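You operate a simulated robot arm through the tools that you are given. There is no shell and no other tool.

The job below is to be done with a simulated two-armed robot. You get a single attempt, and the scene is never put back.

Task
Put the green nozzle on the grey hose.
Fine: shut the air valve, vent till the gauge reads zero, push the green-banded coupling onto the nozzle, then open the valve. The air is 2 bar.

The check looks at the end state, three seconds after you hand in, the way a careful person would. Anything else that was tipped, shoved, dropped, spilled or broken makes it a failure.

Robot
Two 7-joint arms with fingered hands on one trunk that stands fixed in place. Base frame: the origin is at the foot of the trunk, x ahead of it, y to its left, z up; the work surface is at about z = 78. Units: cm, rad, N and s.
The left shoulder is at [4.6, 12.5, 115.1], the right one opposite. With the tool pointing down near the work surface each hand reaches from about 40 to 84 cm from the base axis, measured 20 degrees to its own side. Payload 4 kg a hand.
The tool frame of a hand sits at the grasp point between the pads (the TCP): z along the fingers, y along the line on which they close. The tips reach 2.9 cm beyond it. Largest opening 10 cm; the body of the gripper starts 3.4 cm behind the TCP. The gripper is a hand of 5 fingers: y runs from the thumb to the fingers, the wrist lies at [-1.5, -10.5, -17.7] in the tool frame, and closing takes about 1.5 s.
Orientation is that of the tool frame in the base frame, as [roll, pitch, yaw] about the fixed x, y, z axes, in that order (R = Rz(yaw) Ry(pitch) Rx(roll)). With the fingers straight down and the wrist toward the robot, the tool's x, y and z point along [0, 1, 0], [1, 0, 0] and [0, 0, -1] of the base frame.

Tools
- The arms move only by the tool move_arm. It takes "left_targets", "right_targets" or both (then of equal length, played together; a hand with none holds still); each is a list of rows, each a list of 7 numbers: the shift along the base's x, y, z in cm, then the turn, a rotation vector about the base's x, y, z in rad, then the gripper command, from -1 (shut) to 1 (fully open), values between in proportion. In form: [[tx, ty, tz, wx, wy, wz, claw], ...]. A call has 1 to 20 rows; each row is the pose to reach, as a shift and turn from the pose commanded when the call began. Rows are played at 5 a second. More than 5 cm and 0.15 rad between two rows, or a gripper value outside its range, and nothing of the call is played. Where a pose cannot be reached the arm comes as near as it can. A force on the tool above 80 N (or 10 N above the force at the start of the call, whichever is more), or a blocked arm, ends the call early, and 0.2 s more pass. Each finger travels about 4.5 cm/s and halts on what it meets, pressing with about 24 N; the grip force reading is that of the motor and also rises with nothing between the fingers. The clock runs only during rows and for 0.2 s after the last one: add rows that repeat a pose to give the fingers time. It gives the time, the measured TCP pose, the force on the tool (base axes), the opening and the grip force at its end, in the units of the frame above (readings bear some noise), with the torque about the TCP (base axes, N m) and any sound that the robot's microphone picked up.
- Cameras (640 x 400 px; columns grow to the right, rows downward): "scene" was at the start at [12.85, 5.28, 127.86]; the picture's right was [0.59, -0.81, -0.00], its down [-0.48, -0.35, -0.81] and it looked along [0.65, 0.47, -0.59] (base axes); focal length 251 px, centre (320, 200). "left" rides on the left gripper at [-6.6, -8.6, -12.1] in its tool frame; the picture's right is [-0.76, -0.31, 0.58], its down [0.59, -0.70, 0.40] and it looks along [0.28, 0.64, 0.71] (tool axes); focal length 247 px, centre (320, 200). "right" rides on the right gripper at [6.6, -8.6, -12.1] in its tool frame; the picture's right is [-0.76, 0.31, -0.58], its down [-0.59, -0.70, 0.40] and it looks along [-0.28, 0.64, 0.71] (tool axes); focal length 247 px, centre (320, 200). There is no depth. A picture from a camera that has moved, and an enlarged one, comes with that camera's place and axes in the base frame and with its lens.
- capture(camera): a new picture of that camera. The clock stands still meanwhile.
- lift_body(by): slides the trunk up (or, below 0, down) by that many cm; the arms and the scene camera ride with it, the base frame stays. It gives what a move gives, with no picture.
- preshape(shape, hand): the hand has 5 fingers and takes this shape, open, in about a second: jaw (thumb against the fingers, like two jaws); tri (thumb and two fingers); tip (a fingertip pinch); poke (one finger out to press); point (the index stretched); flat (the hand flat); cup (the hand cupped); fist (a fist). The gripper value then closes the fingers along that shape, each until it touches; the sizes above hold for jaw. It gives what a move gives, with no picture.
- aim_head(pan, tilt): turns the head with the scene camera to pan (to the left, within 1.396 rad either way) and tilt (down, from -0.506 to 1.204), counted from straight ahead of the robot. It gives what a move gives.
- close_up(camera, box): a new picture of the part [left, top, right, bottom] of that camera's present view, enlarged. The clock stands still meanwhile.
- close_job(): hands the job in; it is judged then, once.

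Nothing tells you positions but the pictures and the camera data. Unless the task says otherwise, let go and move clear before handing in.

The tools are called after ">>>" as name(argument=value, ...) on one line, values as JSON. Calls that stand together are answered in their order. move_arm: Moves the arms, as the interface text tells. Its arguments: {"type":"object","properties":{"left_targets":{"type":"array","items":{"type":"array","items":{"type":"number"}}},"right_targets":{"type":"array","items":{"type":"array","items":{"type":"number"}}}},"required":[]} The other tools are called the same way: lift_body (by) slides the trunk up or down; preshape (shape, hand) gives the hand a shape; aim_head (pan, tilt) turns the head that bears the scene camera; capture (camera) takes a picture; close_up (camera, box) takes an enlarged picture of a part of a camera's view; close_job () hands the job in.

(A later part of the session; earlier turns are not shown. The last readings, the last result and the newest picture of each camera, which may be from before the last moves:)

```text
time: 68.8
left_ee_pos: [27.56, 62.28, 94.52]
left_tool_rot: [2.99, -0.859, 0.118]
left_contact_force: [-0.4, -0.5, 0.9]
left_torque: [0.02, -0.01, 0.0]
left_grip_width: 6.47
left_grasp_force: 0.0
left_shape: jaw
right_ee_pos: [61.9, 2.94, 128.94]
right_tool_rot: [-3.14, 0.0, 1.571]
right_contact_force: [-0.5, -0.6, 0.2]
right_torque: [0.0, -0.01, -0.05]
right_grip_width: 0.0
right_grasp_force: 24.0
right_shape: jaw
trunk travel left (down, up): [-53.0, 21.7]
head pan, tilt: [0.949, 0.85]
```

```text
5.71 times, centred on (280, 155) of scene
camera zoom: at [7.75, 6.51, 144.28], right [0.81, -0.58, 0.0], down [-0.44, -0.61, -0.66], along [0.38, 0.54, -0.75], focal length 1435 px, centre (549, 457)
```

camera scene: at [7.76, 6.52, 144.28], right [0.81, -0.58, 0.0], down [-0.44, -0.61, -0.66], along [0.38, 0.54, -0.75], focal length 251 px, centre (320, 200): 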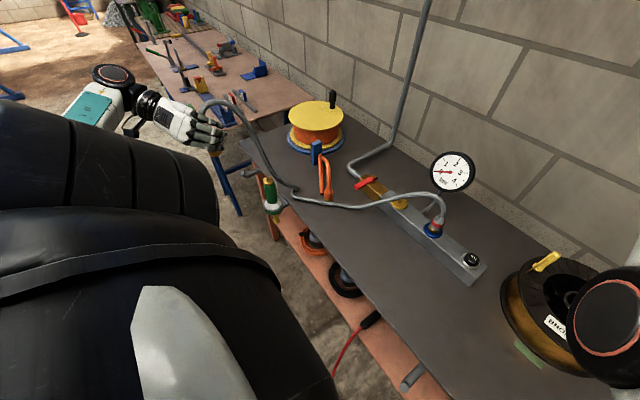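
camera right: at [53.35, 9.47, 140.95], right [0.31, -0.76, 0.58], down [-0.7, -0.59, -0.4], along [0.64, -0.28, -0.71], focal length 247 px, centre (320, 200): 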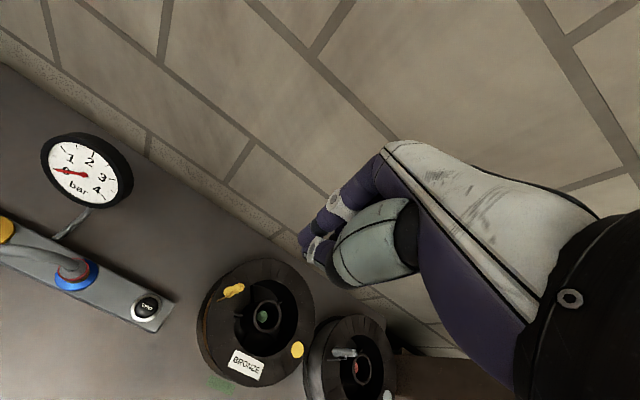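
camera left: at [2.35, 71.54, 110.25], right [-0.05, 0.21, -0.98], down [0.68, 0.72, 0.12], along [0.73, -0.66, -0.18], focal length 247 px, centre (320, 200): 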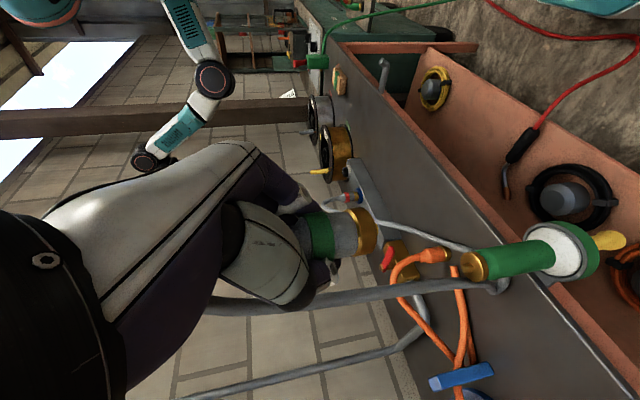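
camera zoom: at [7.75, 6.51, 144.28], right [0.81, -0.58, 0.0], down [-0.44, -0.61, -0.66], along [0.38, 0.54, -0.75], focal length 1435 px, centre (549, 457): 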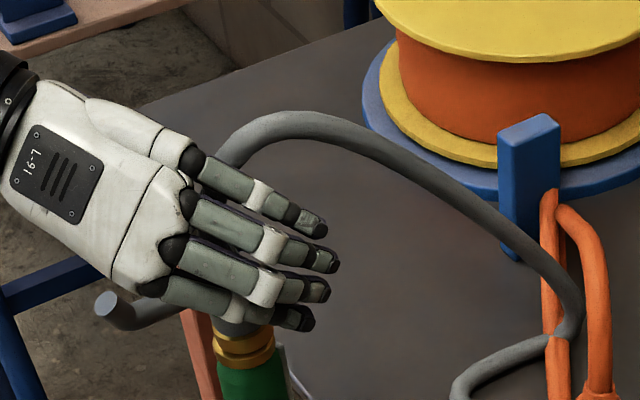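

The coupling is still upright on the pin. Now turning the hand to horizontal around it.

>>> move_arm(left_targets=[[0, -0.1, 0, 0.015, -0.12, 0, 0.3], [0, -0.2, 0, 0.03, -0.24, 0, 0.3], [0, -0.2, 0, 0.045, -0.36, 0, 0.3], [0, -0.2, 0, 0.06, -0.48, 0, 0.3], [0, -0.2, 0, 0.07, -0.6, 0, 0.3], [0, -0.2, 0, 0.078, -0.7, 0, 0.3], [0, -0.2, 0, 0.078, -0.7, 0, 0.3]])

>>> capture(camera="left")

>>> close_up(camera="scene", box=[220, 110, 330, 200])

```text
time: 70.4
left_ee_pos: [27.56, 62.0, 94.64]
left_tool_rot: [2.341, -1.564, 0.766]
left_contact_force: [0.4, -1.2, 0.0]
left_torque: [-0.03, 0.02, -0.02]
left_grip_width: 6.48
left_grasp_force: 0.1
left_shape: jaw
right_ee_pos: [61.83, 2.97, 128.93]
right_tool_rot: [-3.141, 0.001, 1.571]
right_contact_force: [-0.3, 0.3, 0.1]
right_torque: [0.01, 0.04, -0.01]
right_grip_width: 0.0
right_grasp_force: 24.1
right_shape: jaw
trunk travel left (down, up): [-53.0, 21.7]
head pan, tilt: [0.949, 0.85]
```

```text
taken
camera left: at [15.66, 70.95, 88.11], right [0.58, 0.28, -0.76], down [0.43, 0.69, 0.58], along [0.69, -0.66, 0.28], focal length 247 px, centre (320, 200)
```

left: 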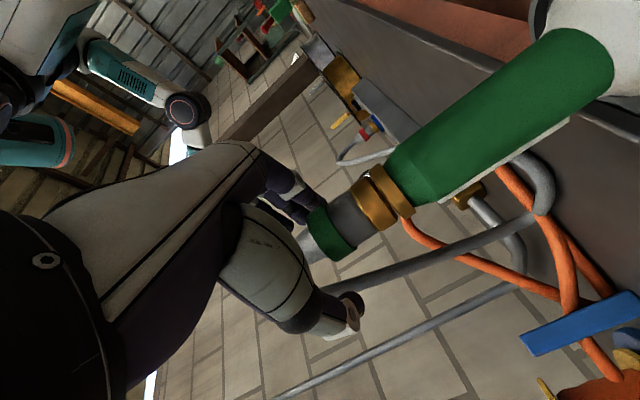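

```text
4.44 times, centred on (275, 155) of scene
camera zoom: at [7.71, 6.5, 144.28], right [0.81, -0.58, 0.0], down [-0.44, -0.61, -0.66], along [0.38, 0.54, -0.75], focal length 1116 px, centre (520, 400)
```

zoom: 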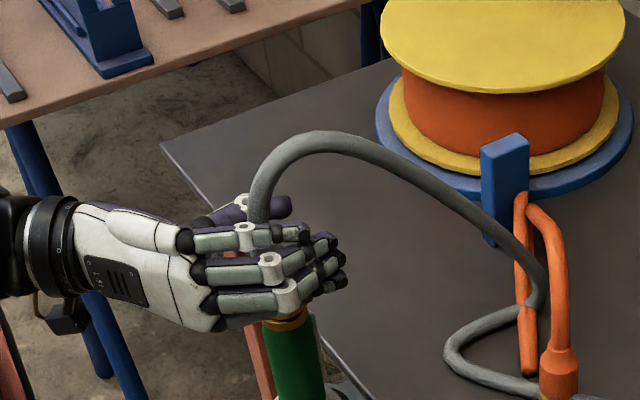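

The hand is horizontal with thumb and fingers either side of the cone. Closing now.

>>> move_arm(left_targets=[[0, 0, 0, 0, 0, 0, 0], [0, 0, 0, 0, 0, 0, -0.3], [0, 0, 0, 0, 0, 0, -0.6], [0, 0, 0, 0, 0, 0, -1], [0, 0, 0, 0, 0, 0, -1], [0, 0, 0, 0, 0, 0, -1], [0, 0, 0, 0, 0, 0, -1]])

>>> close_up(camera="left", box=[230, 120, 450, 320])

>>> close_up(camera="scene", box=[240, 130, 320, 190])

```text
time: 72.0
left_ee_pos: [27.61, 62.05, 94.82]
left_tool_rot: [2.452, -1.563, 0.654]
left_contact_force: [0.5, 1.3, 2.0]
left_torque: [-0.02, 0.03, -0.08]
left_grip_width: 0.43
left_grasp_force: 24.0
left_shape: jaw
right_ee_pos: [61.78, 2.9, 128.94]
right_tool_rot: [-3.141, 0.0, 1.57]
right_contact_force: [-0.4, -0.8, 0.9]
right_torque: [0.02, -0.01, -0.03]
right_grip_width: 0.0
right_grasp_force: 23.7
right_shape: jaw
trunk travel left (down, up): [-53.0, 21.7]
head pan, tilt: [0.949, 0.85]
```

```text
2.00 times, centred on (340, 220) of left
camera zoom: at [15.69, 70.96, 88.16], right [0.58, 0.28, -0.76], down [0.43, 0.69, 0.58], along [0.69, -0.66, 0.28], focal length 494 px, centre (280, 160)
```

zoom: 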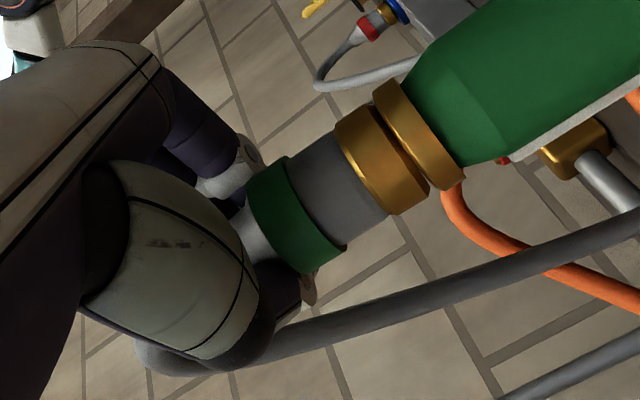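

```text
6.67 times, centred on (280, 160) of scene
camera zoom: at [7.74, 6.49, 144.28], right [0.81, -0.58, 0.0], down [-0.44, -0.61, -0.66], along [0.38, 0.54, -0.75], focal length 1674 px, centre (587, 467)
```

zoom: 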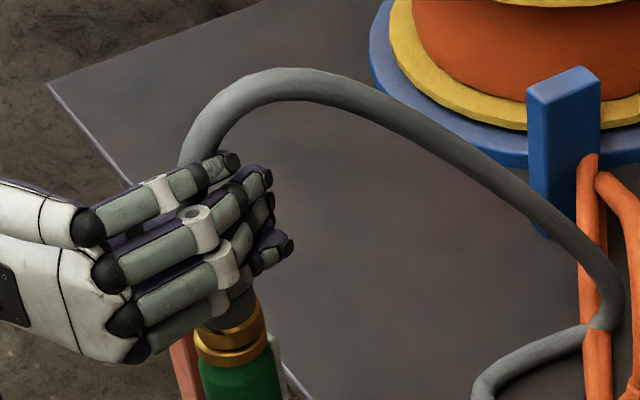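

Fingers and thumb wrap the cone just above the band. Pushing straight down in small steps.

>>> move_arm(left_targets=[[0, 0, -0.25, 0, 0, 0, -1], [0, 0, -0.5, 0, 0, 0, -1], [0, 0, -0.75, 0, 0, 0, -1], [0, 0, -1.0, 0, 0, 0, -1], [0, 0, -1.0, 0, 0, 0, -1]])

>>> close_up(camera="left", box=[230, 120, 450, 320])

>>> close_up(camera="scene", box=[240, 130, 320, 190])

```text
time: 73.2
left_ee_pos: [27.65, 61.81, 94.31]
left_tool_rot: [0.559, -1.569, 2.551]
left_contact_force: [2.5, 7.1, 37.1]
left_torque: [0.45, 0.07, -0.07]
left_grip_width: 0.49
left_grasp_force: 23.8
left_shape: jaw
right_ee_pos: [61.7, 2.74, 129.04]
right_tool_rot: [3.14, -0.002, 1.573]
right_contact_force: [0.5, 0.3, 0.0]
right_torque: [-0.03, 0.02, 0.02]
right_grip_width: 0.01
right_grasp_force: 23.3
right_shape: jaw
trunk travel left (down, up): [-53.0, 21.7]
head pan, tilt: [0.949, 0.85]
```

```text
2.00 times, centred on (340, 220) of left
camera zoom: at [15.84, 70.8, 87.61], right [0.59, 0.29, -0.76], down [0.42, 0.69, 0.59], along [0.69, -0.66, 0.29], focal length 494 px, centre (280, 160)
```

zoom: 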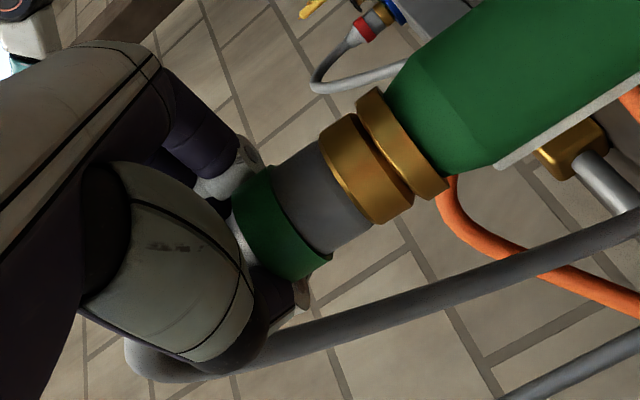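

```text
6.67 times, centred on (280, 160) of scene
camera zoom: at [7.61, 6.23, 144.32], right [0.81, -0.58, 0.0], down [-0.44, -0.61, -0.66], along [0.38, 0.54, -0.75], focal length 1674 px, centre (587, 467)
```

zoom: 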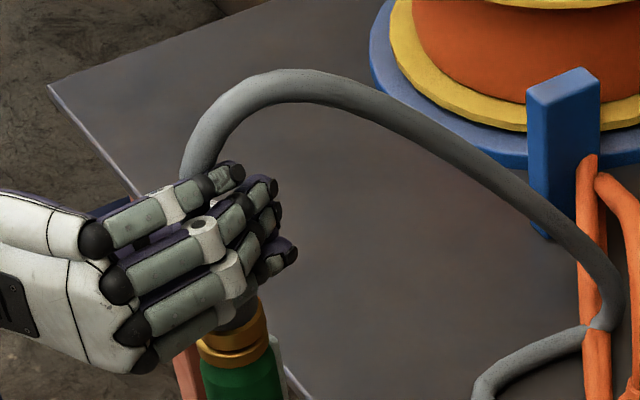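

>>> close_up(camera="left", box=[320, 140, 420, 240])

>>> close_up(camera="scene", box=[256, 160, 286, 185])

```text
4.00 times, centred on (370, 190) of left
camera zoom: at [15.84, 70.8, 87.61], right [0.59, 0.29, -0.76], down [0.42, 0.69, 0.59], along [0.69, -0.66, 0.29], focal length 988 px, centre (120, 240)
```

zoom: 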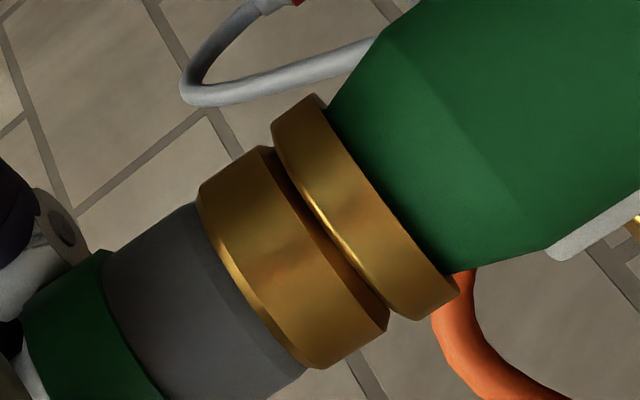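

```text
16.00 times, centred on (271, 172) of scene
camera zoom: at [7.61, 6.23, 144.32], right [0.81, -0.58, 0.0], down [-0.44, -0.61, -0.66], along [0.38, 0.54, -0.75], focal length 4019 px, centre (1104, 640)
```

zoom: 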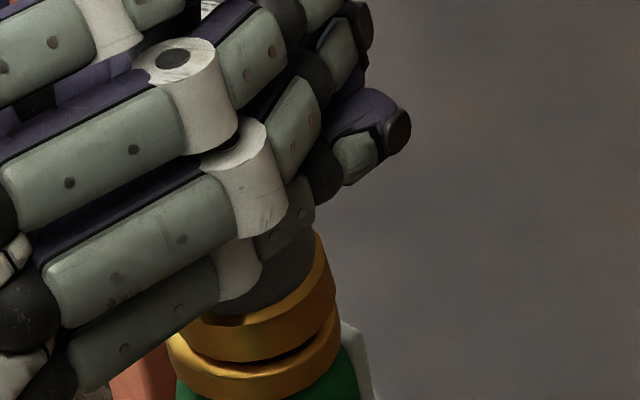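

The joint is laterally centered with a gap of about 3–4 mm and only about 2° of tilt; it just needs more push. I'll increase it gradually.

>>> move_arm(left_targets=[[0, -0.1, -0.2, 0, 0, 0, -1], [0, -0.1, -0.4, 0, 0, 0, -1], [0, -0.1, -0.6, 0, 0, 0, -1], [0, -0.1, -0.6, 0, 0, 0, -1]])

>>> close_up(camera="left", box=[280, 130, 440, 270])

>>> close_up(camera="scene", box=[256, 160, 286, 185])

```text
time: 74.2
left_ee_pos: [27.68, 61.83, 94.12]
left_tool_rot: [-0.304, -1.564, -2.865]
left_contact_force: [6.0, 9.2, 52.4]
left_torque: [0.78, 0.13, -0.15]
left_grip_width: 0.54
left_grasp_force: 23.9
left_shape: jaw
right_ee_pos: [61.74, 2.48, 129.05]
right_tool_rot: [3.14, -0.002, 1.573]
right_contact_force: [-0.2, 0.3, -0.4]
right_torque: [0.01, 0.01, 0.0]
right_grip_width: 0.03
right_grasp_force: 23.7
right_shape: jaw
trunk travel left (down, up): [-53.0, 21.7]
head pan, tilt: [0.949, 0.85]
```

```text
2.86 times, centred on (360, 200) of left
camera zoom: at [15.83, 70.85, 87.36], right [0.59, 0.29, -0.75], down [0.41, 0.69, 0.59], along [0.69, -0.66, 0.29], focal length 706 px, centre (206, 200)
```

zoom: 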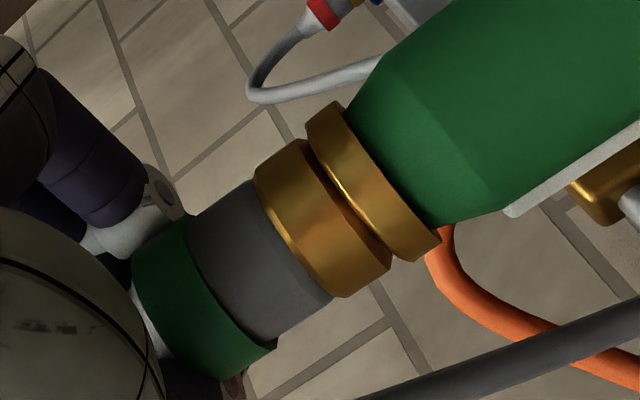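

```text
16.00 times, centred on (271, 172) of scene
camera zoom: at [7.6, 6.08, 144.33], right [0.81, -0.58, 0.0], down [-0.44, -0.61, -0.66], along [0.38, 0.54, -0.75], focal length 4019 px, centre (1104, 640)
```

zoom: 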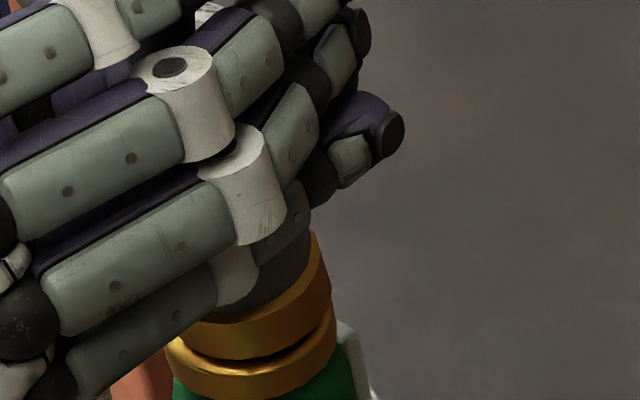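

The push is now 52 N but a sideways force tilts the coupling's top toward −y. I'll shift the hand slightly toward +y/+x to cancel that while keeping the downward push.

>>> move_arm(left_targets=[[0.05, 0.1, 0, 0, 0, 0, -1], [0.1, 0.2, 0, 0, 0, 0, -1], [0.1, 0.3, -0.1, 0, 0, 0, -1], [0.1, 0.35, -0.2, 0, 0, 0, -1], [0.1, 0.35, -0.2, 0, 0, 0, -1]])

>>> close_up(camera="left", box=[280, 130, 440, 270])

>>> close_up(camera="scene", box=[256, 160, 286, 185])

```text
time: 75.4
left_ee_pos: [27.63, 61.99, 94.01]
left_tool_rot: [-0.276, -1.563, -2.894]
left_contact_force: [7.9, 7.9, 48.8]
left_torque: [0.73, 0.06, -0.09]
left_grip_width: 0.55
left_grasp_force: 24.4
left_shape: jaw
left hand out of reach, approached as far as the arm can: row 4, 5
right_ee_pos: [61.75, 2.54, 129.05]
right_tool_rot: [3.14, -0.001, 1.572]
right_contact_force: [0.2, -0.3, 0.9]
right_torque: [-0.03, 0.0, -0.01]
right_grip_width: 0.0
right_grasp_force: 24.4
right_shape: jaw
trunk travel left (down, up): [-53.0, 21.7]
head pan, tilt: [0.949, 0.85]
```

```text
2.86 times, centred on (360, 200) of left
camera zoom: at [15.77, 70.94, 87.39], right [0.59, 0.29, -0.75], down [0.41, 0.69, 0.59], along [0.69, -0.66, 0.29], focal length 706 px, centre (206, 200)
```

zoom: 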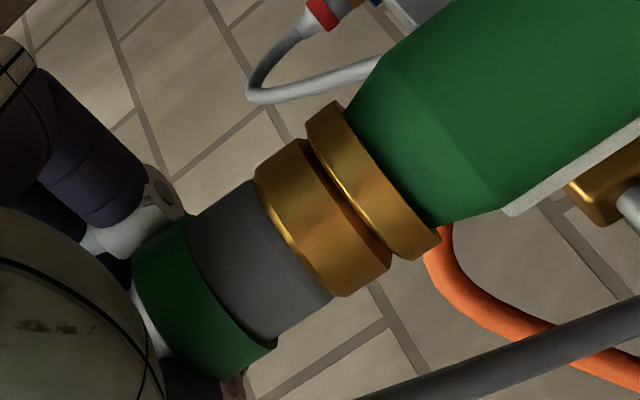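

```text
16.00 times, centred on (271, 172) of scene
camera zoom: at [7.63, 6.09, 144.32], right [0.81, -0.58, 0.0], down [-0.44, -0.61, -0.66], along [0.38, 0.54, -0.75], focal length 4019 px, centre (1104, 640)
```

zoom: 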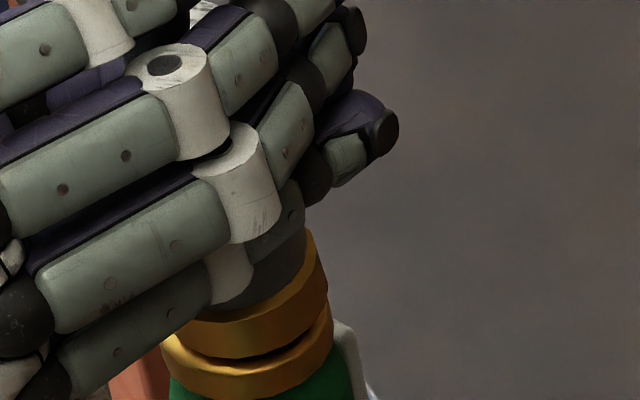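

No click yet. I'll compare with how the red coupling sits on its port, to know what a seated joint looks like.

>>> aim_head(pan=0.4, tilt=0.75)

>>> capture(camera="scene")

>>> close_up(camera="left", box=[330, 100, 430, 180])

```text
time: 76.4
left_ee_pos: [27.61, 62.0, 94.05]
left_tool_rot: [-0.387, -1.564, -2.784]
left_contact_force: [7.8, 7.8, 50.6]
left_torque: [0.71, 0.07, -0.11]
left_grip_width: 0.59
left_grasp_force: 24.6
left_shape: jaw
right_ee_pos: [61.77, 2.35, 128.98]
right_tool_rot: [3.14, -0.002, 1.573]
right_contact_force: [0.1, 0.0, 0.5]
right_torque: [-0.03, 0.02, -0.02]
right_grip_width: 0.0
right_grasp_force: 24.0
right_shape: jaw
trunk travel left (down, up): [-53.0, 21.7]
head pan, tilt: [0.4, 0.75]
```

```text
taken
camera scene: at [10.7, 2.96, 145.11], right [0.39, -0.92, 0.0], down [-0.63, -0.26, -0.73], along [0.67, 0.29, -0.68], focal length 251 px, centre (320, 200)
```

scene: 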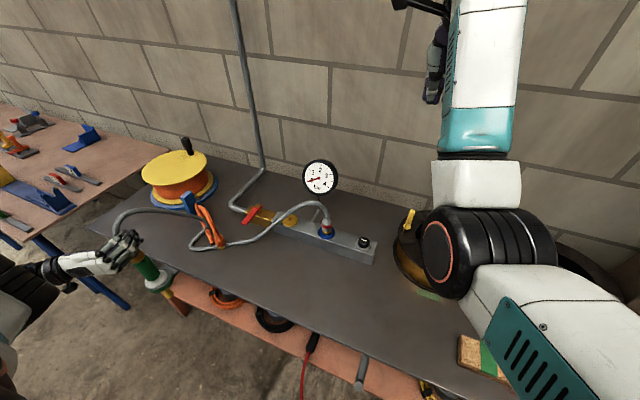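

```text
5.00 times, centred on (380, 140) of left
camera zoom: at [15.77, 70.94, 87.38], right [0.59, 0.29, -0.75], down [0.41, 0.69, 0.59], along [0.69, -0.66, 0.29], focal length 1235 px, centre (20, 500)
```

zoom: 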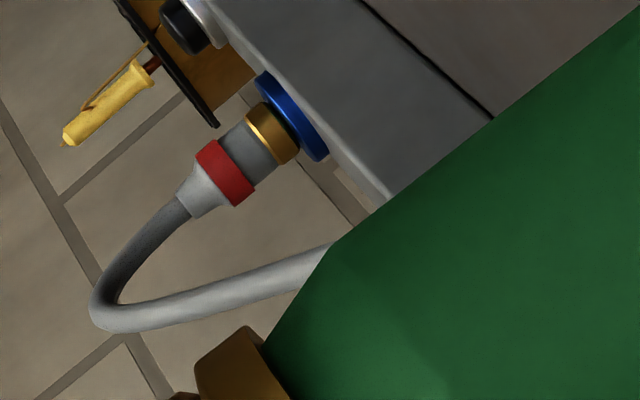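

>>> close_up(camera="scene", box=[230, 140, 390, 270])

>>> close_up(camera="scene", box=[90, 190, 250, 310])

```text
3.08 times, centred on (310, 205) of scene
camera zoom: at [10.7, 2.96, 145.11], right [0.39, -0.92, 0.0], down [-0.63, -0.26, -0.73], along [0.67, 0.29, -0.68], focal length 773 px, centre (351, 185)
```

zoom: 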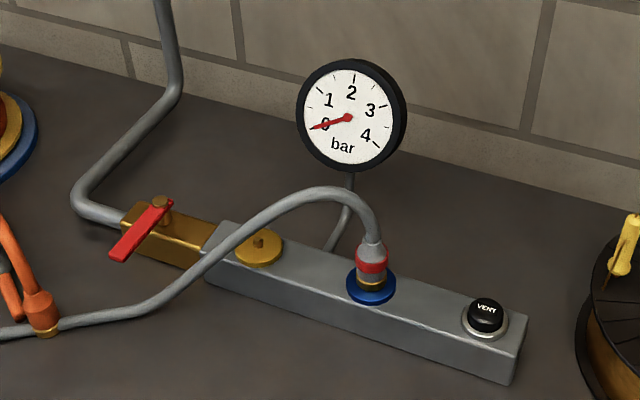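

```text
3.33 times, centred on (170, 250) of scene
camera zoom: at [10.7, 2.96, 145.11], right [0.39, -0.92, 0.0], down [-0.63, -0.26, -0.73], along [0.67, 0.29, -0.68], focal length 837 px, centre (820, 33)
```

zoom: 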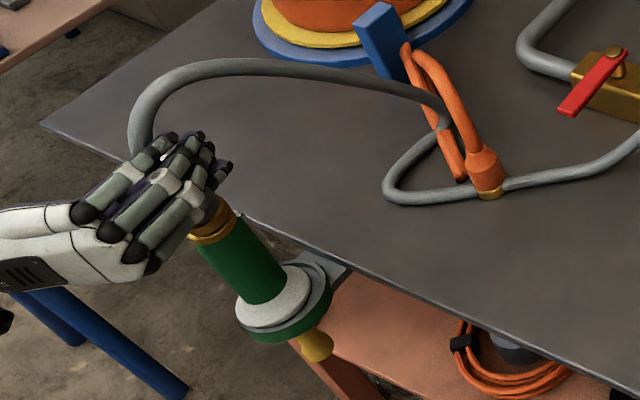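

Gauge zero and valve closed are confirmed. The arm is near its reach limit here, so I'll open, withdraw, lower the trunk for more leverage, and re-grip with the whole hand square on the coupling body.

>>> move_arm(left_targets=[[0, -0.2, 0.6, 0, 0, 0, -1], [0, -0.2, 1.0, 0, 0, 0, -0.6], [0, -0.2, 1.0, 0, 0, 0, -0.2], [0, -0.2, 1.0, 0, 0, 0, 0.2], [0, -0.2, 1.0, 0, 0, 0, 0.4], [-2, -0.2, 1.0, 0, 0, 0, 0.4], [-5, -0.2, 1.0, 0, 0, 0, 0.4], [-8, -0.2, 1.0, 0, 0, 0, 0.4], [-11, -0.2, 1.0, 0, 0, 0, 0.4], [-11, -0.2, 1.0, 0, 0, 0, 0.4]])

>>> aim_head(pan=0.95, tilt=0.8)

>>> close_up(camera="scene", box=[200, 100, 360, 220])

>>> capture(camera="left")

```text
time: 78.6
left_ee_pos: [16.59, 61.67, 94.09]
left_tool_rot: [2.536, -1.561, 0.571]
left_contact_force: [0.7, -0.2, 0.2]
left_torque: [0.0, 0.02, 0.02]
left_grip_width: 7.01
left_grasp_force: 0.1
left_shape: jaw
left hand out of reach, approached as far as the arm can: row 1, 2, 3, 4, 5, 6, 7
right_ee_pos: [61.9, 2.89, 128.97]
right_tool_rot: [-3.141, 0.0, 1.571]
right_contact_force: [-0.7, 0.1, 0.4]
right_torque: [-0.03, 0.04, -0.02]
right_grip_width: 0.02
right_grasp_force: 24.5
right_shape: jaw
trunk travel left (down, up): [-53.0, 21.7]
head pan, tilt: [0.4, 0.75]
```

```text
time: 79.5
left_ee_pos: [16.45, 61.78, 94.14]
left_tool_rot: [2.361, -1.56, 0.746]
left_contact_force: [0.4, -0.5, -0.2]
left_torque: [0.04, 0.03, 0.01]
left_grip_width: 7.0
left_grasp_force: 0.0
left_shape: jaw
right_ee_pos: [61.83, 2.84, 128.78]
right_tool_rot: [3.141, -0.001, 1.57]
right_contact_force: [0.0, -0.2, -0.1]
right_torque: [0.01, 0.0, 0.0]
right_grip_width: 0.0
right_grasp_force: 23.9
right_shape: jaw
trunk travel left (down, up): [-53.0, 21.7]
head pan, tilt: [0.949, 0.799]
```

```text
3.33 times, centred on (280, 160) of scene
camera zoom: at [7.9, 6.71, 144.68], right [0.81, -0.58, 0.0], down [-0.42, -0.58, -0.7], along [0.41, 0.57, -0.72], focal length 837 px, centre (453, 333)
```

zoom: 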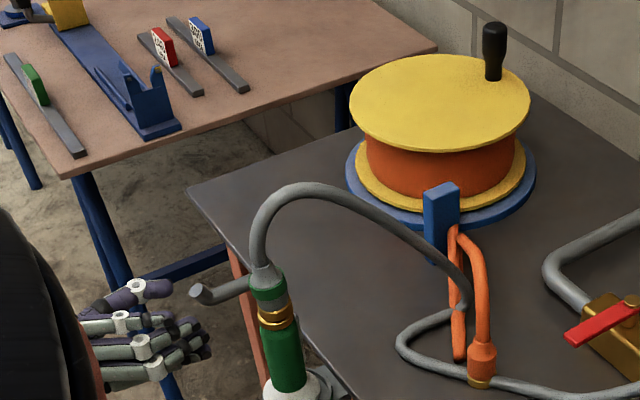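

```text
taken
camera left: at [4.64, 70.67, 87.55], right [0.58, 0.28, -0.76], down [0.43, 0.69, 0.58], along [0.69, -0.66, 0.28], focal length 247 px, centre (320, 200)
```

left: 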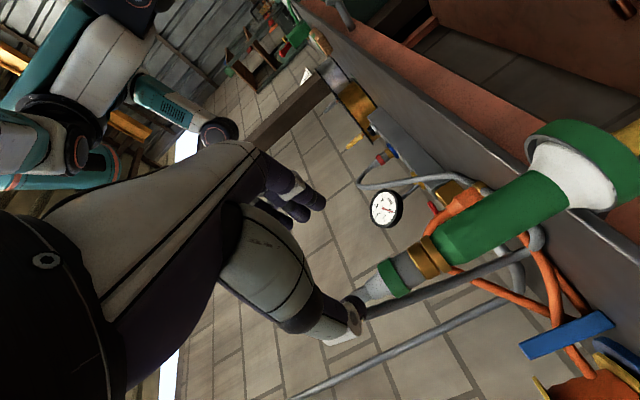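

Now a clear look at the joint with the hand out of the way.

>>> close_up(camera="scene", box=[250, 155, 290, 205])

>>> close_up(camera="left", box=[350, 200, 490, 310])

```text
8.00 times, centred on (270, 180) of scene
camera zoom: at [7.9, 6.71, 144.68], right [0.81, -0.58, 0.0], down [-0.42, -0.58, -0.7], along [0.41, 0.57, -0.72], focal length 2009 px, centre (720, 360)
```

zoom: 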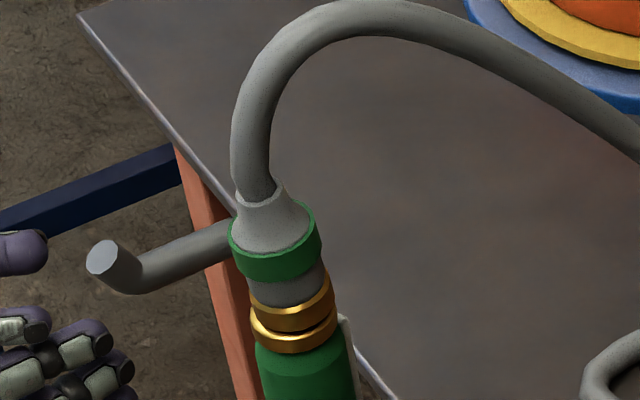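

```text
3.64 times, centred on (420, 255) of left
camera zoom: at [4.64, 70.67, 87.55], right [0.58, 0.28, -0.76], down [0.43, 0.69, 0.58], along [0.69, -0.66, 0.28], focal length 898 px, centre (-44, 0)
```

zoom: 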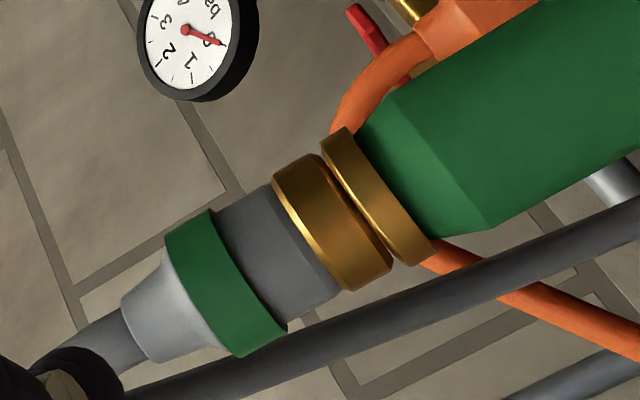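

The joint is well aligned (tilt about 2°, a 4 mm gap). I'll raise the hand, lower the trunk 12 cm for better leverage, and come back for a firm, centered push.

>>> move_arm(left_targets=[[0, 0, 3, 0, 0, 0, 0.3], [0, 0, 6, 0, 0, 0, 0.3], [0, 0, 9, 0, 0, 0, 0.3], [0, 0, 12, 0, 0, 0, 0.3], [0, 0, 12, 0, 0, 0, 0.3]])

>>> lift_body(by=-14)

>>> capture(camera="left")

>>> capture(camera="scene")

```text
time: 80.8
left_ee_pos: [16.47, 61.56, 106.11]
left_tool_rot: [2.367, -1.562, 0.741]
left_contact_force: [0.3, -0.4, -0.4]
left_torque: [0.0, 0.05, -0.01]
left_grip_width: 6.52
left_grasp_force: 0.0
left_shape: jaw
right_ee_pos: [61.85, 3.0, 128.92]
right_tool_rot: [3.142, 0.001, 1.571]
right_contact_force: [-1.5, 0.1, 0.0]
right_torque: [0.03, -0.01, -0.02]
right_grip_width: 0.01
right_grasp_force: 23.5
right_shape: jaw
trunk travel left (down, up): [-53.0, 21.7]
head pan, tilt: [0.949, 0.799]
```

```text
time: 82.4
left_ee_pos: [16.51, 61.61, 92.25]
left_tool_rot: [2.474, -1.561, 0.634]
left_contact_force: [-0.2, 0.4, -0.7]
left_torque: [0.0, 0.03, 0.02]
left_grip_width: 6.53
left_grasp_force: 0.1
left_shape: jaw
right_ee_pos: [61.68, 2.86, 115.01]
right_tool_rot: [3.141, 0.002, 1.571]
right_contact_force: [-0.9, 0.0, 0.2]
right_torque: [0.0, 0.01, 0.01]
right_grip_width: 0.01
right_grasp_force: 23.9
right_shape: jaw
trunk travel left (down, up): [-39.0, 35.7]
head pan, tilt: [0.949, 0.799]
```

```text
taken
camera left: at [4.67, 70.57, 85.64], right [0.58, 0.28, -0.76], down [0.43, 0.69, 0.58], along [0.69, -0.66, 0.28], focal length 247 px, centre (320, 200)
```

left: 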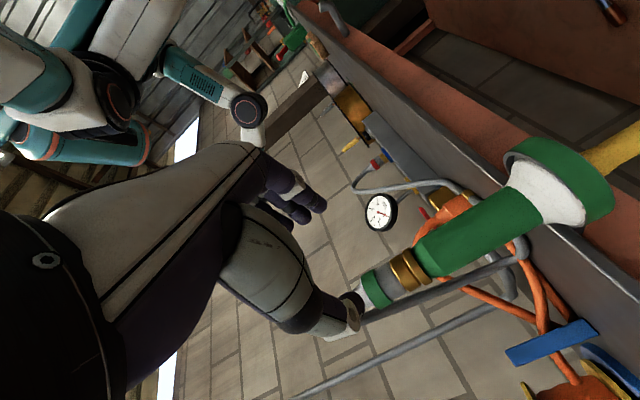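

```text
taken
camera scene: at [9.61, 6.7, 130.55], right [0.81, -0.58, 0.0], down [-0.42, -0.58, -0.7], along [0.41, 0.57, -0.72], focal length 251 px, centre (320, 200)
```

scene: 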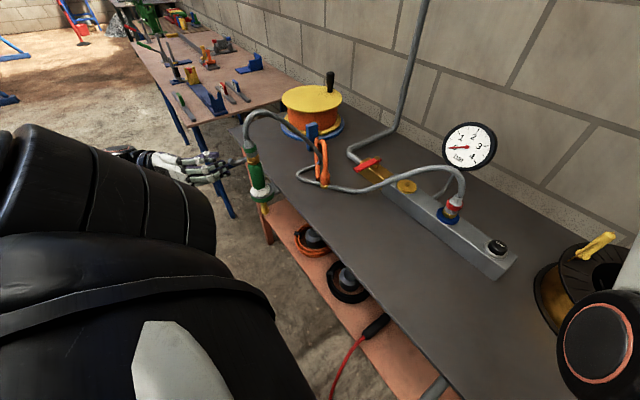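

The trunk is lower now with plenty of reach. I'll roll the hand slightly so the thumb and ring finger bear on the band's upper lip on both sides, come in at cone height, and stop around the coupling.

>>> move_arm(left_targets=[[0, 0.1, 1, -0.1, 0, 0, 0.3], [0, 0.2, 2, -0.2, 0, 0, 0.3], [0, 0.4, 2.7, -0.25, 0, 0, 0.3], [3, 0.4, 2.7, -0.25, 0, 0, 0.3], [6, 0.4, 2.7, -0.25, 0, 0, 0.3], [9, 0.4, 2.7, -0.25, 0, 0, 0.3], [11, 0.4, 2.7, -0.25, 0, 0, 0.3], [11, 0.4, 2.7, -0.25, 0, 0, 0.3]])

>>> close_up(camera="left", box=[220, 110, 460, 320])

>>> close_up(camera="scene", box=[200, 100, 300, 200])

```text
time: 84.2
left_ee_pos: [27.44, 61.99, 94.77]
left_tool_rot: [1.563, -1.315, 1.546]
left_contact_force: [0.0, 0.0, 0.0]
left_torque: [-0.02, 0.03, 0.0]
left_grip_width: 6.53
left_grasp_force: 0.0
left_shape: jaw
right_ee_pos: [61.75, 2.73, 114.89]
right_tool_rot: [-3.141, 0.001, 1.571]
right_contact_force: [-0.2, 0.2, 0.2]
right_torque: [-0.01, 0.01, -0.01]
right_grip_width: 0.01
right_grasp_force: 23.8
right_shape: jaw
trunk travel left (down, up): [-39.0, 35.7]
head pan, tilt: [0.949, 0.799]
```

```text
1.90 times, centred on (340, 215) of left
camera zoom: at [15.64, 69.17, 86.24], right [0.58, 0.08, -0.81], down [0.43, 0.81, 0.39], along [0.69, -0.57, 0.44], focal length 470 px, centre (282, 171)
```

zoom: 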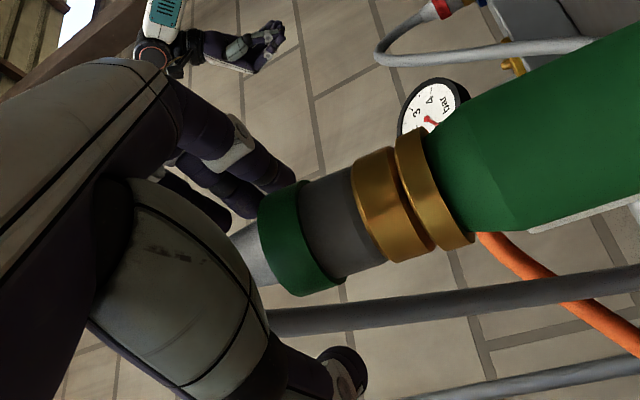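

```text
4.00 times, centred on (250, 150) of scene
camera zoom: at [9.63, 6.71, 130.54], right [0.81, -0.58, 0.0], down [-0.42, -0.58, -0.7], along [0.41, 0.57, -0.72], focal length 1005 px, centre (600, 400)
```

zoom: 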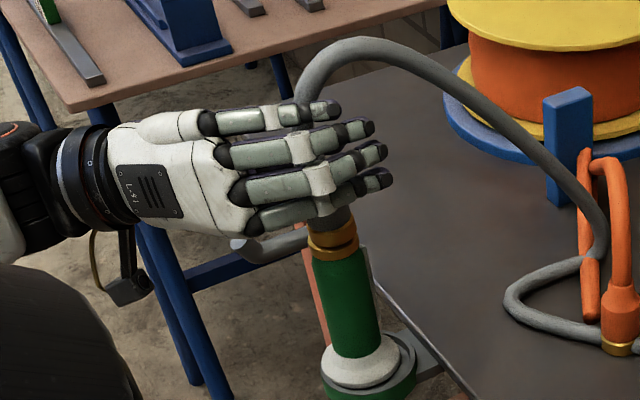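

In position. Closing the hand and pushing down gradually.

>>> move_arm(left_targets=[[0, 0, 0, 0, 0, 0, 0], [0, 0, 0, 0, 0, 0, -0.3], [0, 0, 0, 0, 0, 0, -0.6], [0, 0, 0, 0, 0, 0, -1], [0, 0, 0, 0, 0, 0, -1], [0, 0, 0, 0, 0, 0, -1], [0, 0, 0, 0, 0, 0, -1], [0, 0, -0.2, 0, 0, 0, -1], [0, 0, -0.4, 0, 0, 0, -1], [0, 0, -0.6, 0, 0, 0, -1], [0, 0, -0.6, 0, 0, 0, -1]])

>>> close_up(camera="left", box=[220, 110, 460, 320])

>>> close_up(camera="scene", box=[240, 120, 320, 190])

```text
time: 86.6
left_ee_pos: [27.54, 61.96, 94.72]
left_tool_rot: [1.526, -1.316, 1.579]
left_contact_force: [1.8, 5.1, 32.7]
left_torque: [-0.03, 0.06, -0.08]
left_grip_width: 0.3
left_grasp_force: 24.1
left_shape: jaw
right_ee_pos: [61.85, 2.64, 115.0]
right_tool_rot: [-3.141, -0.003, 1.572]
right_contact_force: [0.7, -0.7, -0.1]
right_torque: [0.0, 0.01, -0.01]
right_grip_width: 0.0
right_grasp_force: 23.9
right_shape: jaw
trunk travel left (down, up): [-39.0, 35.7]
head pan, tilt: [0.949, 0.799]
```

```text
1.90 times, centred on (340, 215) of left
camera zoom: at [15.76, 68.99, 86.01], right [0.59, 0.09, -0.8], down [0.42, 0.81, 0.4], along [0.69, -0.57, 0.44], focal length 470 px, centre (282, 171)
```

zoom: 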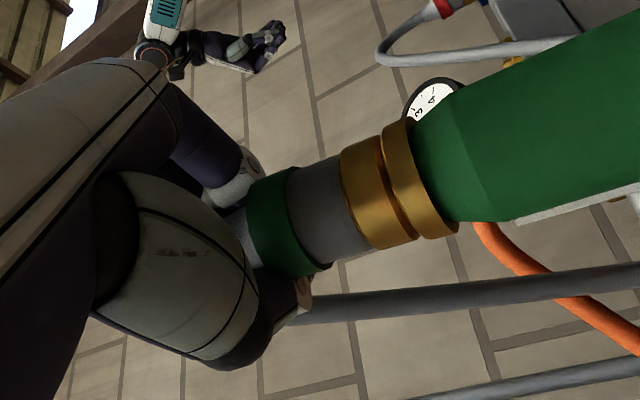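

```text
5.71 times, centred on (280, 155) of scene
camera zoom: at [9.53, 6.47, 130.58], right [0.81, -0.58, 0.0], down [-0.42, -0.58, -0.7], along [0.41, 0.57, -0.72], focal length 1435 px, centre (549, 457)
```

zoom: 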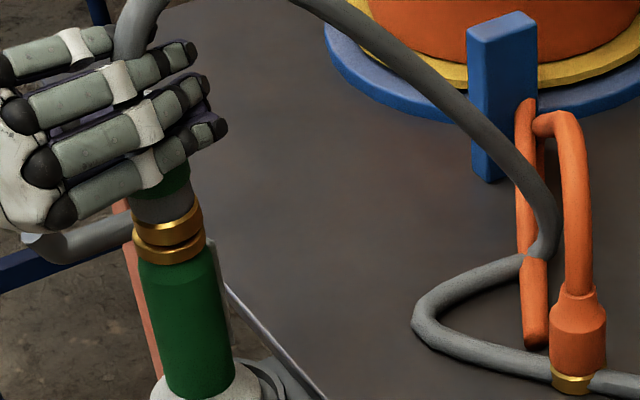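

Now the push is centered (negligible torque) at 33 N. Increasing it further.

>>> move_arm(left_targets=[[0, 0.05, -0.2, 0, 0, 0, -1], [0, 0.08, -0.4, 0, 0, 0, -1], [0, 0.08, -0.6, 0, 0, 0, -1], [0, 0.08, -0.6, 0, 0, 0, -1]])

>>> close_up(camera="left", box=[220, 110, 460, 320])

>>> close_up(camera="scene", box=[240, 120, 320, 190])

```text
time: 87.6
left_ee_pos: [27.47, 61.95, 94.51]
left_tool_rot: [1.494, -1.317, 1.613]
left_contact_force: [2.8, 6.4, 47.3]
left_torque: [-0.07, 0.1, -0.03]
left_grip_width: 0.39
left_grasp_force: 23.6
left_shape: jaw
right_ee_pos: [61.7, 2.6, 115.04]
right_tool_rot: [3.14, -0.003, 1.569]
right_contact_force: [0.0, 0.5, -0.5]
right_torque: [-0.01, 0.0, -0.01]
right_grip_width: 0.0
right_grasp_force: 24.2
right_shape: jaw
trunk travel left (down, up): [-39.0, 35.7]
head pan, tilt: [0.949, 0.799]
```

```text
1.90 times, centred on (340, 215) of left
camera zoom: at [15.75, 69.1, 85.79], right [0.6, 0.09, -0.8], down [0.42, 0.82, 0.4], along [0.69, -0.57, 0.45], focal length 470 px, centre (282, 171)
```

zoom: 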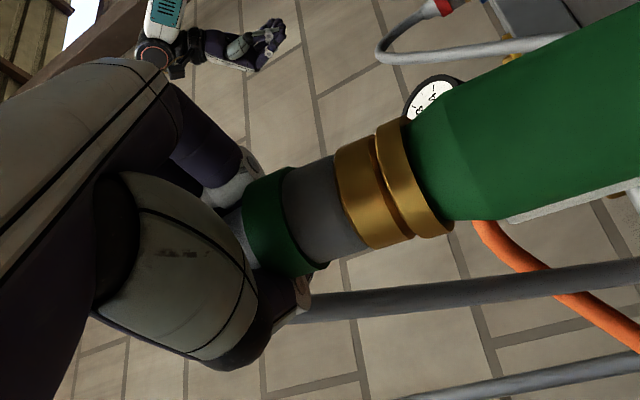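

```text
5.71 times, centred on (280, 155) of scene
camera zoom: at [9.48, 6.35, 130.59], right [0.81, -0.58, 0.0], down [-0.42, -0.58, -0.7], along [0.41, 0.57, -0.71], focal length 1435 px, centre (549, 457)
```

zoom: 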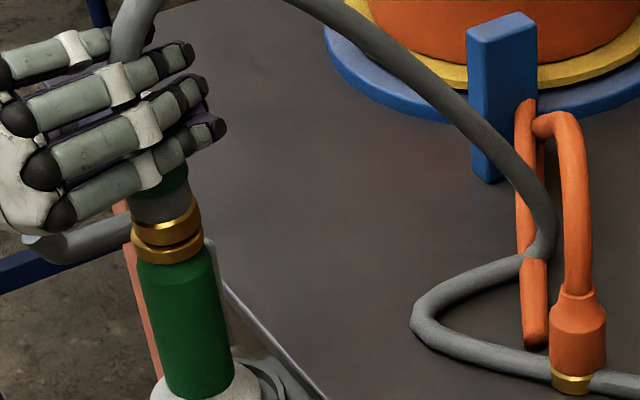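

The gap is closing steadily. A little more.

>>> move_arm(left_targets=[[0, 0.05, -0.2, 0, 0, 0, -1], [0, 0.08, -0.4, 0, 0, 0, -1], [0, 0.08, -0.5, 0, 0, 0, -1], [0, 0.08, -0.5, 0, 0, 0, -1], [0, 0.08, -0.5, 0, 0, 0, -1]])

>>> close_up(camera="left", box=[320, 150, 420, 250])

>>> close_up(camera="scene", box=[250, 140, 290, 190])

```text
time: 88.8
left_ee_pos: [27.6, 62.18, 94.45]
left_tool_rot: [1.469, -1.315, 1.639]
left_contact_force: [3.4, 9.1, 59.3]
left_torque: [-0.08, 0.15, -0.12]
left_grip_width: 0.43
left_grasp_force: 24.0
left_shape: jaw
right_ee_pos: [61.8, 2.52, 115.06]
right_tool_rot: [3.139, -0.006, 1.57]
right_contact_force: [-0.3, -0.4, -0.4]
right_torque: [0.04, 0.01, 0.01]
right_grip_width: 0.0
right_grasp_force: 24.4
right_shape: jaw
trunk travel left (down, up): [-39.0, 35.7]
head pan, tilt: [0.949, 0.799]
```

```text
4.00 times, centred on (370, 200) of left
camera zoom: at [15.9, 69.24, 85.6], right [0.6, 0.09, -0.79], down [0.41, 0.82, 0.4], along [0.68, -0.57, 0.45], focal length 988 px, centre (120, 200)
```

zoom: 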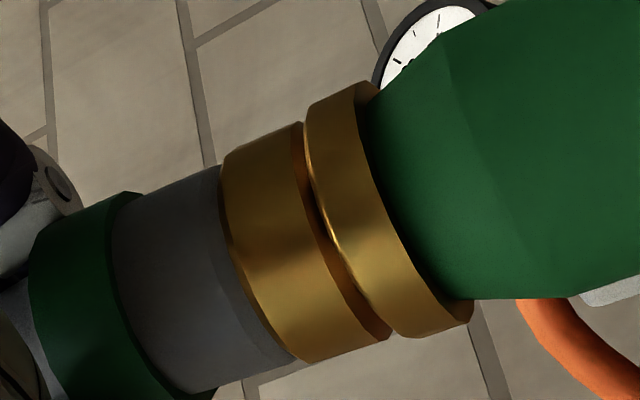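

```text
8.00 times, centred on (270, 165) of scene
camera zoom: at [9.44, 6.27, 130.6], right [0.81, -0.58, 0.0], down [-0.42, -0.58, -0.7], along [0.41, 0.57, -0.71], focal length 2009 px, centre (720, 480)
```

zoom: 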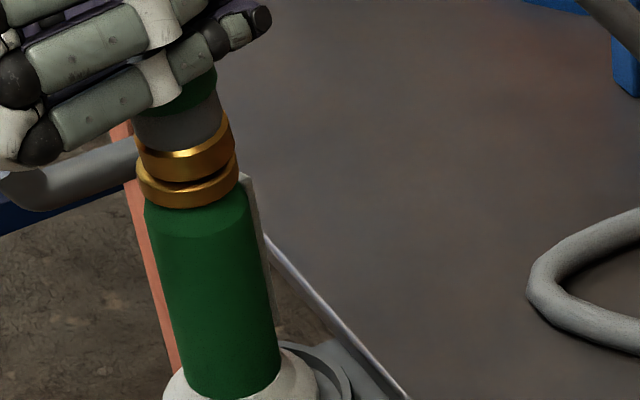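

>>> move_arm(left_targets=[[0, -0.05, -0.2, 0, 0, 0, -1], [0, -0.05, -0.4, 0, 0, 0, -1], [0, -0.05, -0.5, 0, 0, 0, -1], [0, -0.05, -0.5, 0, 0, 0, -1]])

>>> close_up(camera="left", box=[320, 150, 420, 250])

>>> close_up(camera="scene", box=[250, 140, 290, 190])

```text
time: 89.8
left_ee_pos: [27.45, 62.08, 92.12]
left_tool_rot: [1.597, -1.308, 1.515]
left_contact_force: [2.4, 0.6, 14.9]
left_torque: [0.16, 0.21, -0.06]
left_grip_width: 0.28
left_grasp_force: 24.6
left_shape: jaw
right_ee_pos: [61.99, 2.84, 114.8]
right_tool_rot: [-3.139, 0.002, 1.57]
right_contact_force: [0.5, 1.0, 0.3]
right_torque: [-0.03, -0.01, -0.01]
right_grip_width: 0.01
right_grasp_force: 23.7
right_shape: jaw
trunk travel left (down, up): [-39.0, 35.7]
head pan, tilt: [0.949, 0.799]
```

```text
4.00 times, centred on (370, 200) of left
camera zoom: at [15.42, 69.15, 83.65], right [0.57, 0.08, -0.81], down [0.43, 0.82, 0.38], along [0.7, -0.57, 0.43], focal length 988 px, centre (120, 200)
```

zoom: 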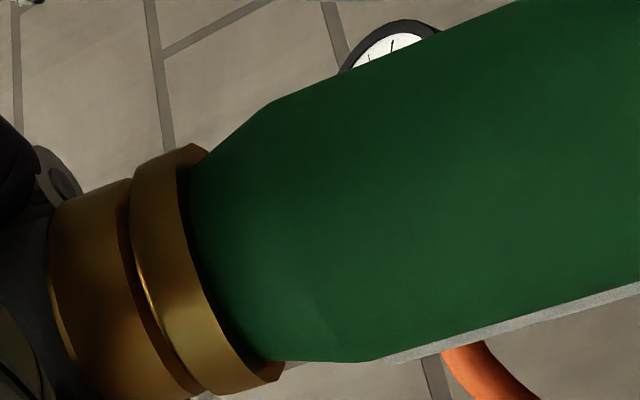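

```text
8.00 times, centred on (270, 165) of scene
camera zoom: at [9.69, 6.72, 130.43], right [0.81, -0.58, 0.0], down [-0.42, -0.58, -0.7], along [0.41, 0.57, -0.72], focal length 2009 px, centre (720, 480)
```

zoom: 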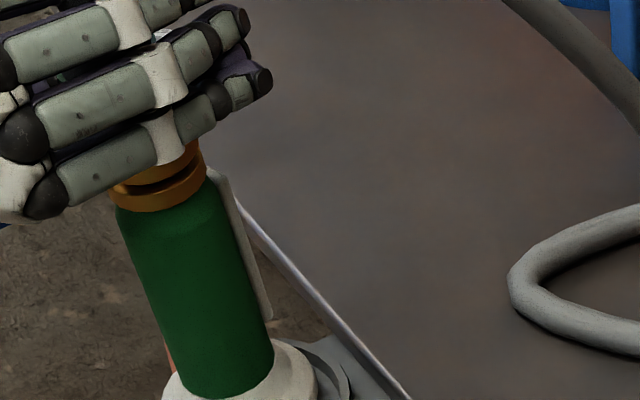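

The hand slipped over the band, but the gap did shrink. I'll release gently and inspect the nozzle and coupling.

>>> move_arm(left_targets=[[0, 0, 0.3, 0, 0, 0, -1], [0, 0, 0.5, 0, 0, 0, -0.7], [0, 0, 0.5, 0, 0, 0, -0.3], [0, 0, 0.5, 0, 0, 0, 0.1], [0, 0, 0.5, 0, 0, 0, 0.4], [0, 0, 0.5, 0, 0, 0, 0.5], [-3, 0, 0.8, 0, 0, 0, 0.5], [-6, 0, 0.8, 0, 0, 0, 0.5], [-9, 0, 0.8, 0, 0, 0, 0.5], [-11, 0, 0.8, 0, 0, 0, 0.5]])

>>> close_up(camera="scene", box=[240, 120, 320, 220])

>>> close_up(camera="left", box=[340, 180, 500, 310])

```text
time: 92.0
left_ee_pos: [16.63, 62.05, 93.43]
left_tool_rot: [1.559, -1.315, 1.549]
left_contact_force: [0.1, 0.1, -0.1]
left_torque: [-0.02, 0.06, -0.01]
left_grip_width: 7.47
left_grasp_force: 0.0
left_shape: jaw
right_ee_pos: [61.83, 2.95, 115.0]
right_tool_rot: [3.141, 0.0, 1.571]
right_contact_force: [0.2, 0.3, -0.3]
right_torque: [0.01, 0.02, 0.05]
right_grip_width: 0.0
right_grasp_force: 24.0
right_shape: jaw
trunk travel left (down, up): [-39.0, 35.7]
head pan, tilt: [0.949, 0.799]
```

```text
4.00 times, centred on (280, 170) of scene
camera zoom: at [9.62, 6.71, 130.54], right [0.81, -0.58, 0.0], down [-0.42, -0.58, -0.7], along [0.41, 0.57, -0.72], focal length 1005 px, centre (480, 320)
```

zoom: 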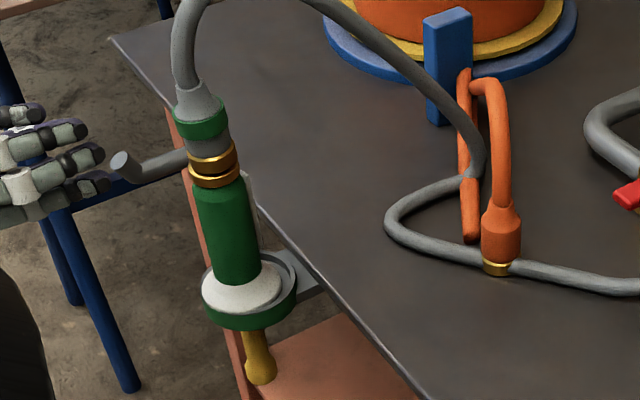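

```text
3.08 times, centred on (420, 245) of left
camera zoom: at [4.8, 69.16, 84.84], right [0.58, 0.08, -0.81], down [0.43, 0.81, 0.39], along [0.69, -0.57, 0.44], focal length 760 px, centre (12, 62)
```

zoom: 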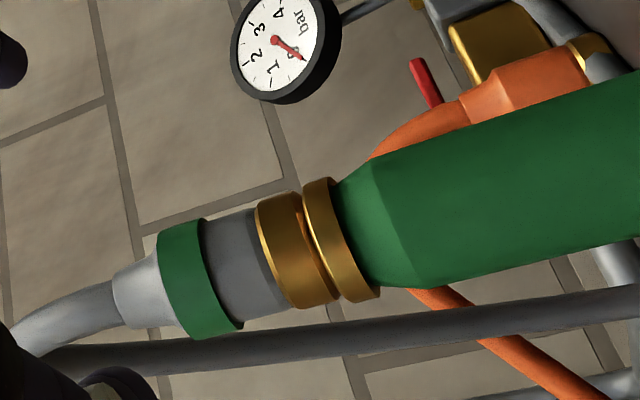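

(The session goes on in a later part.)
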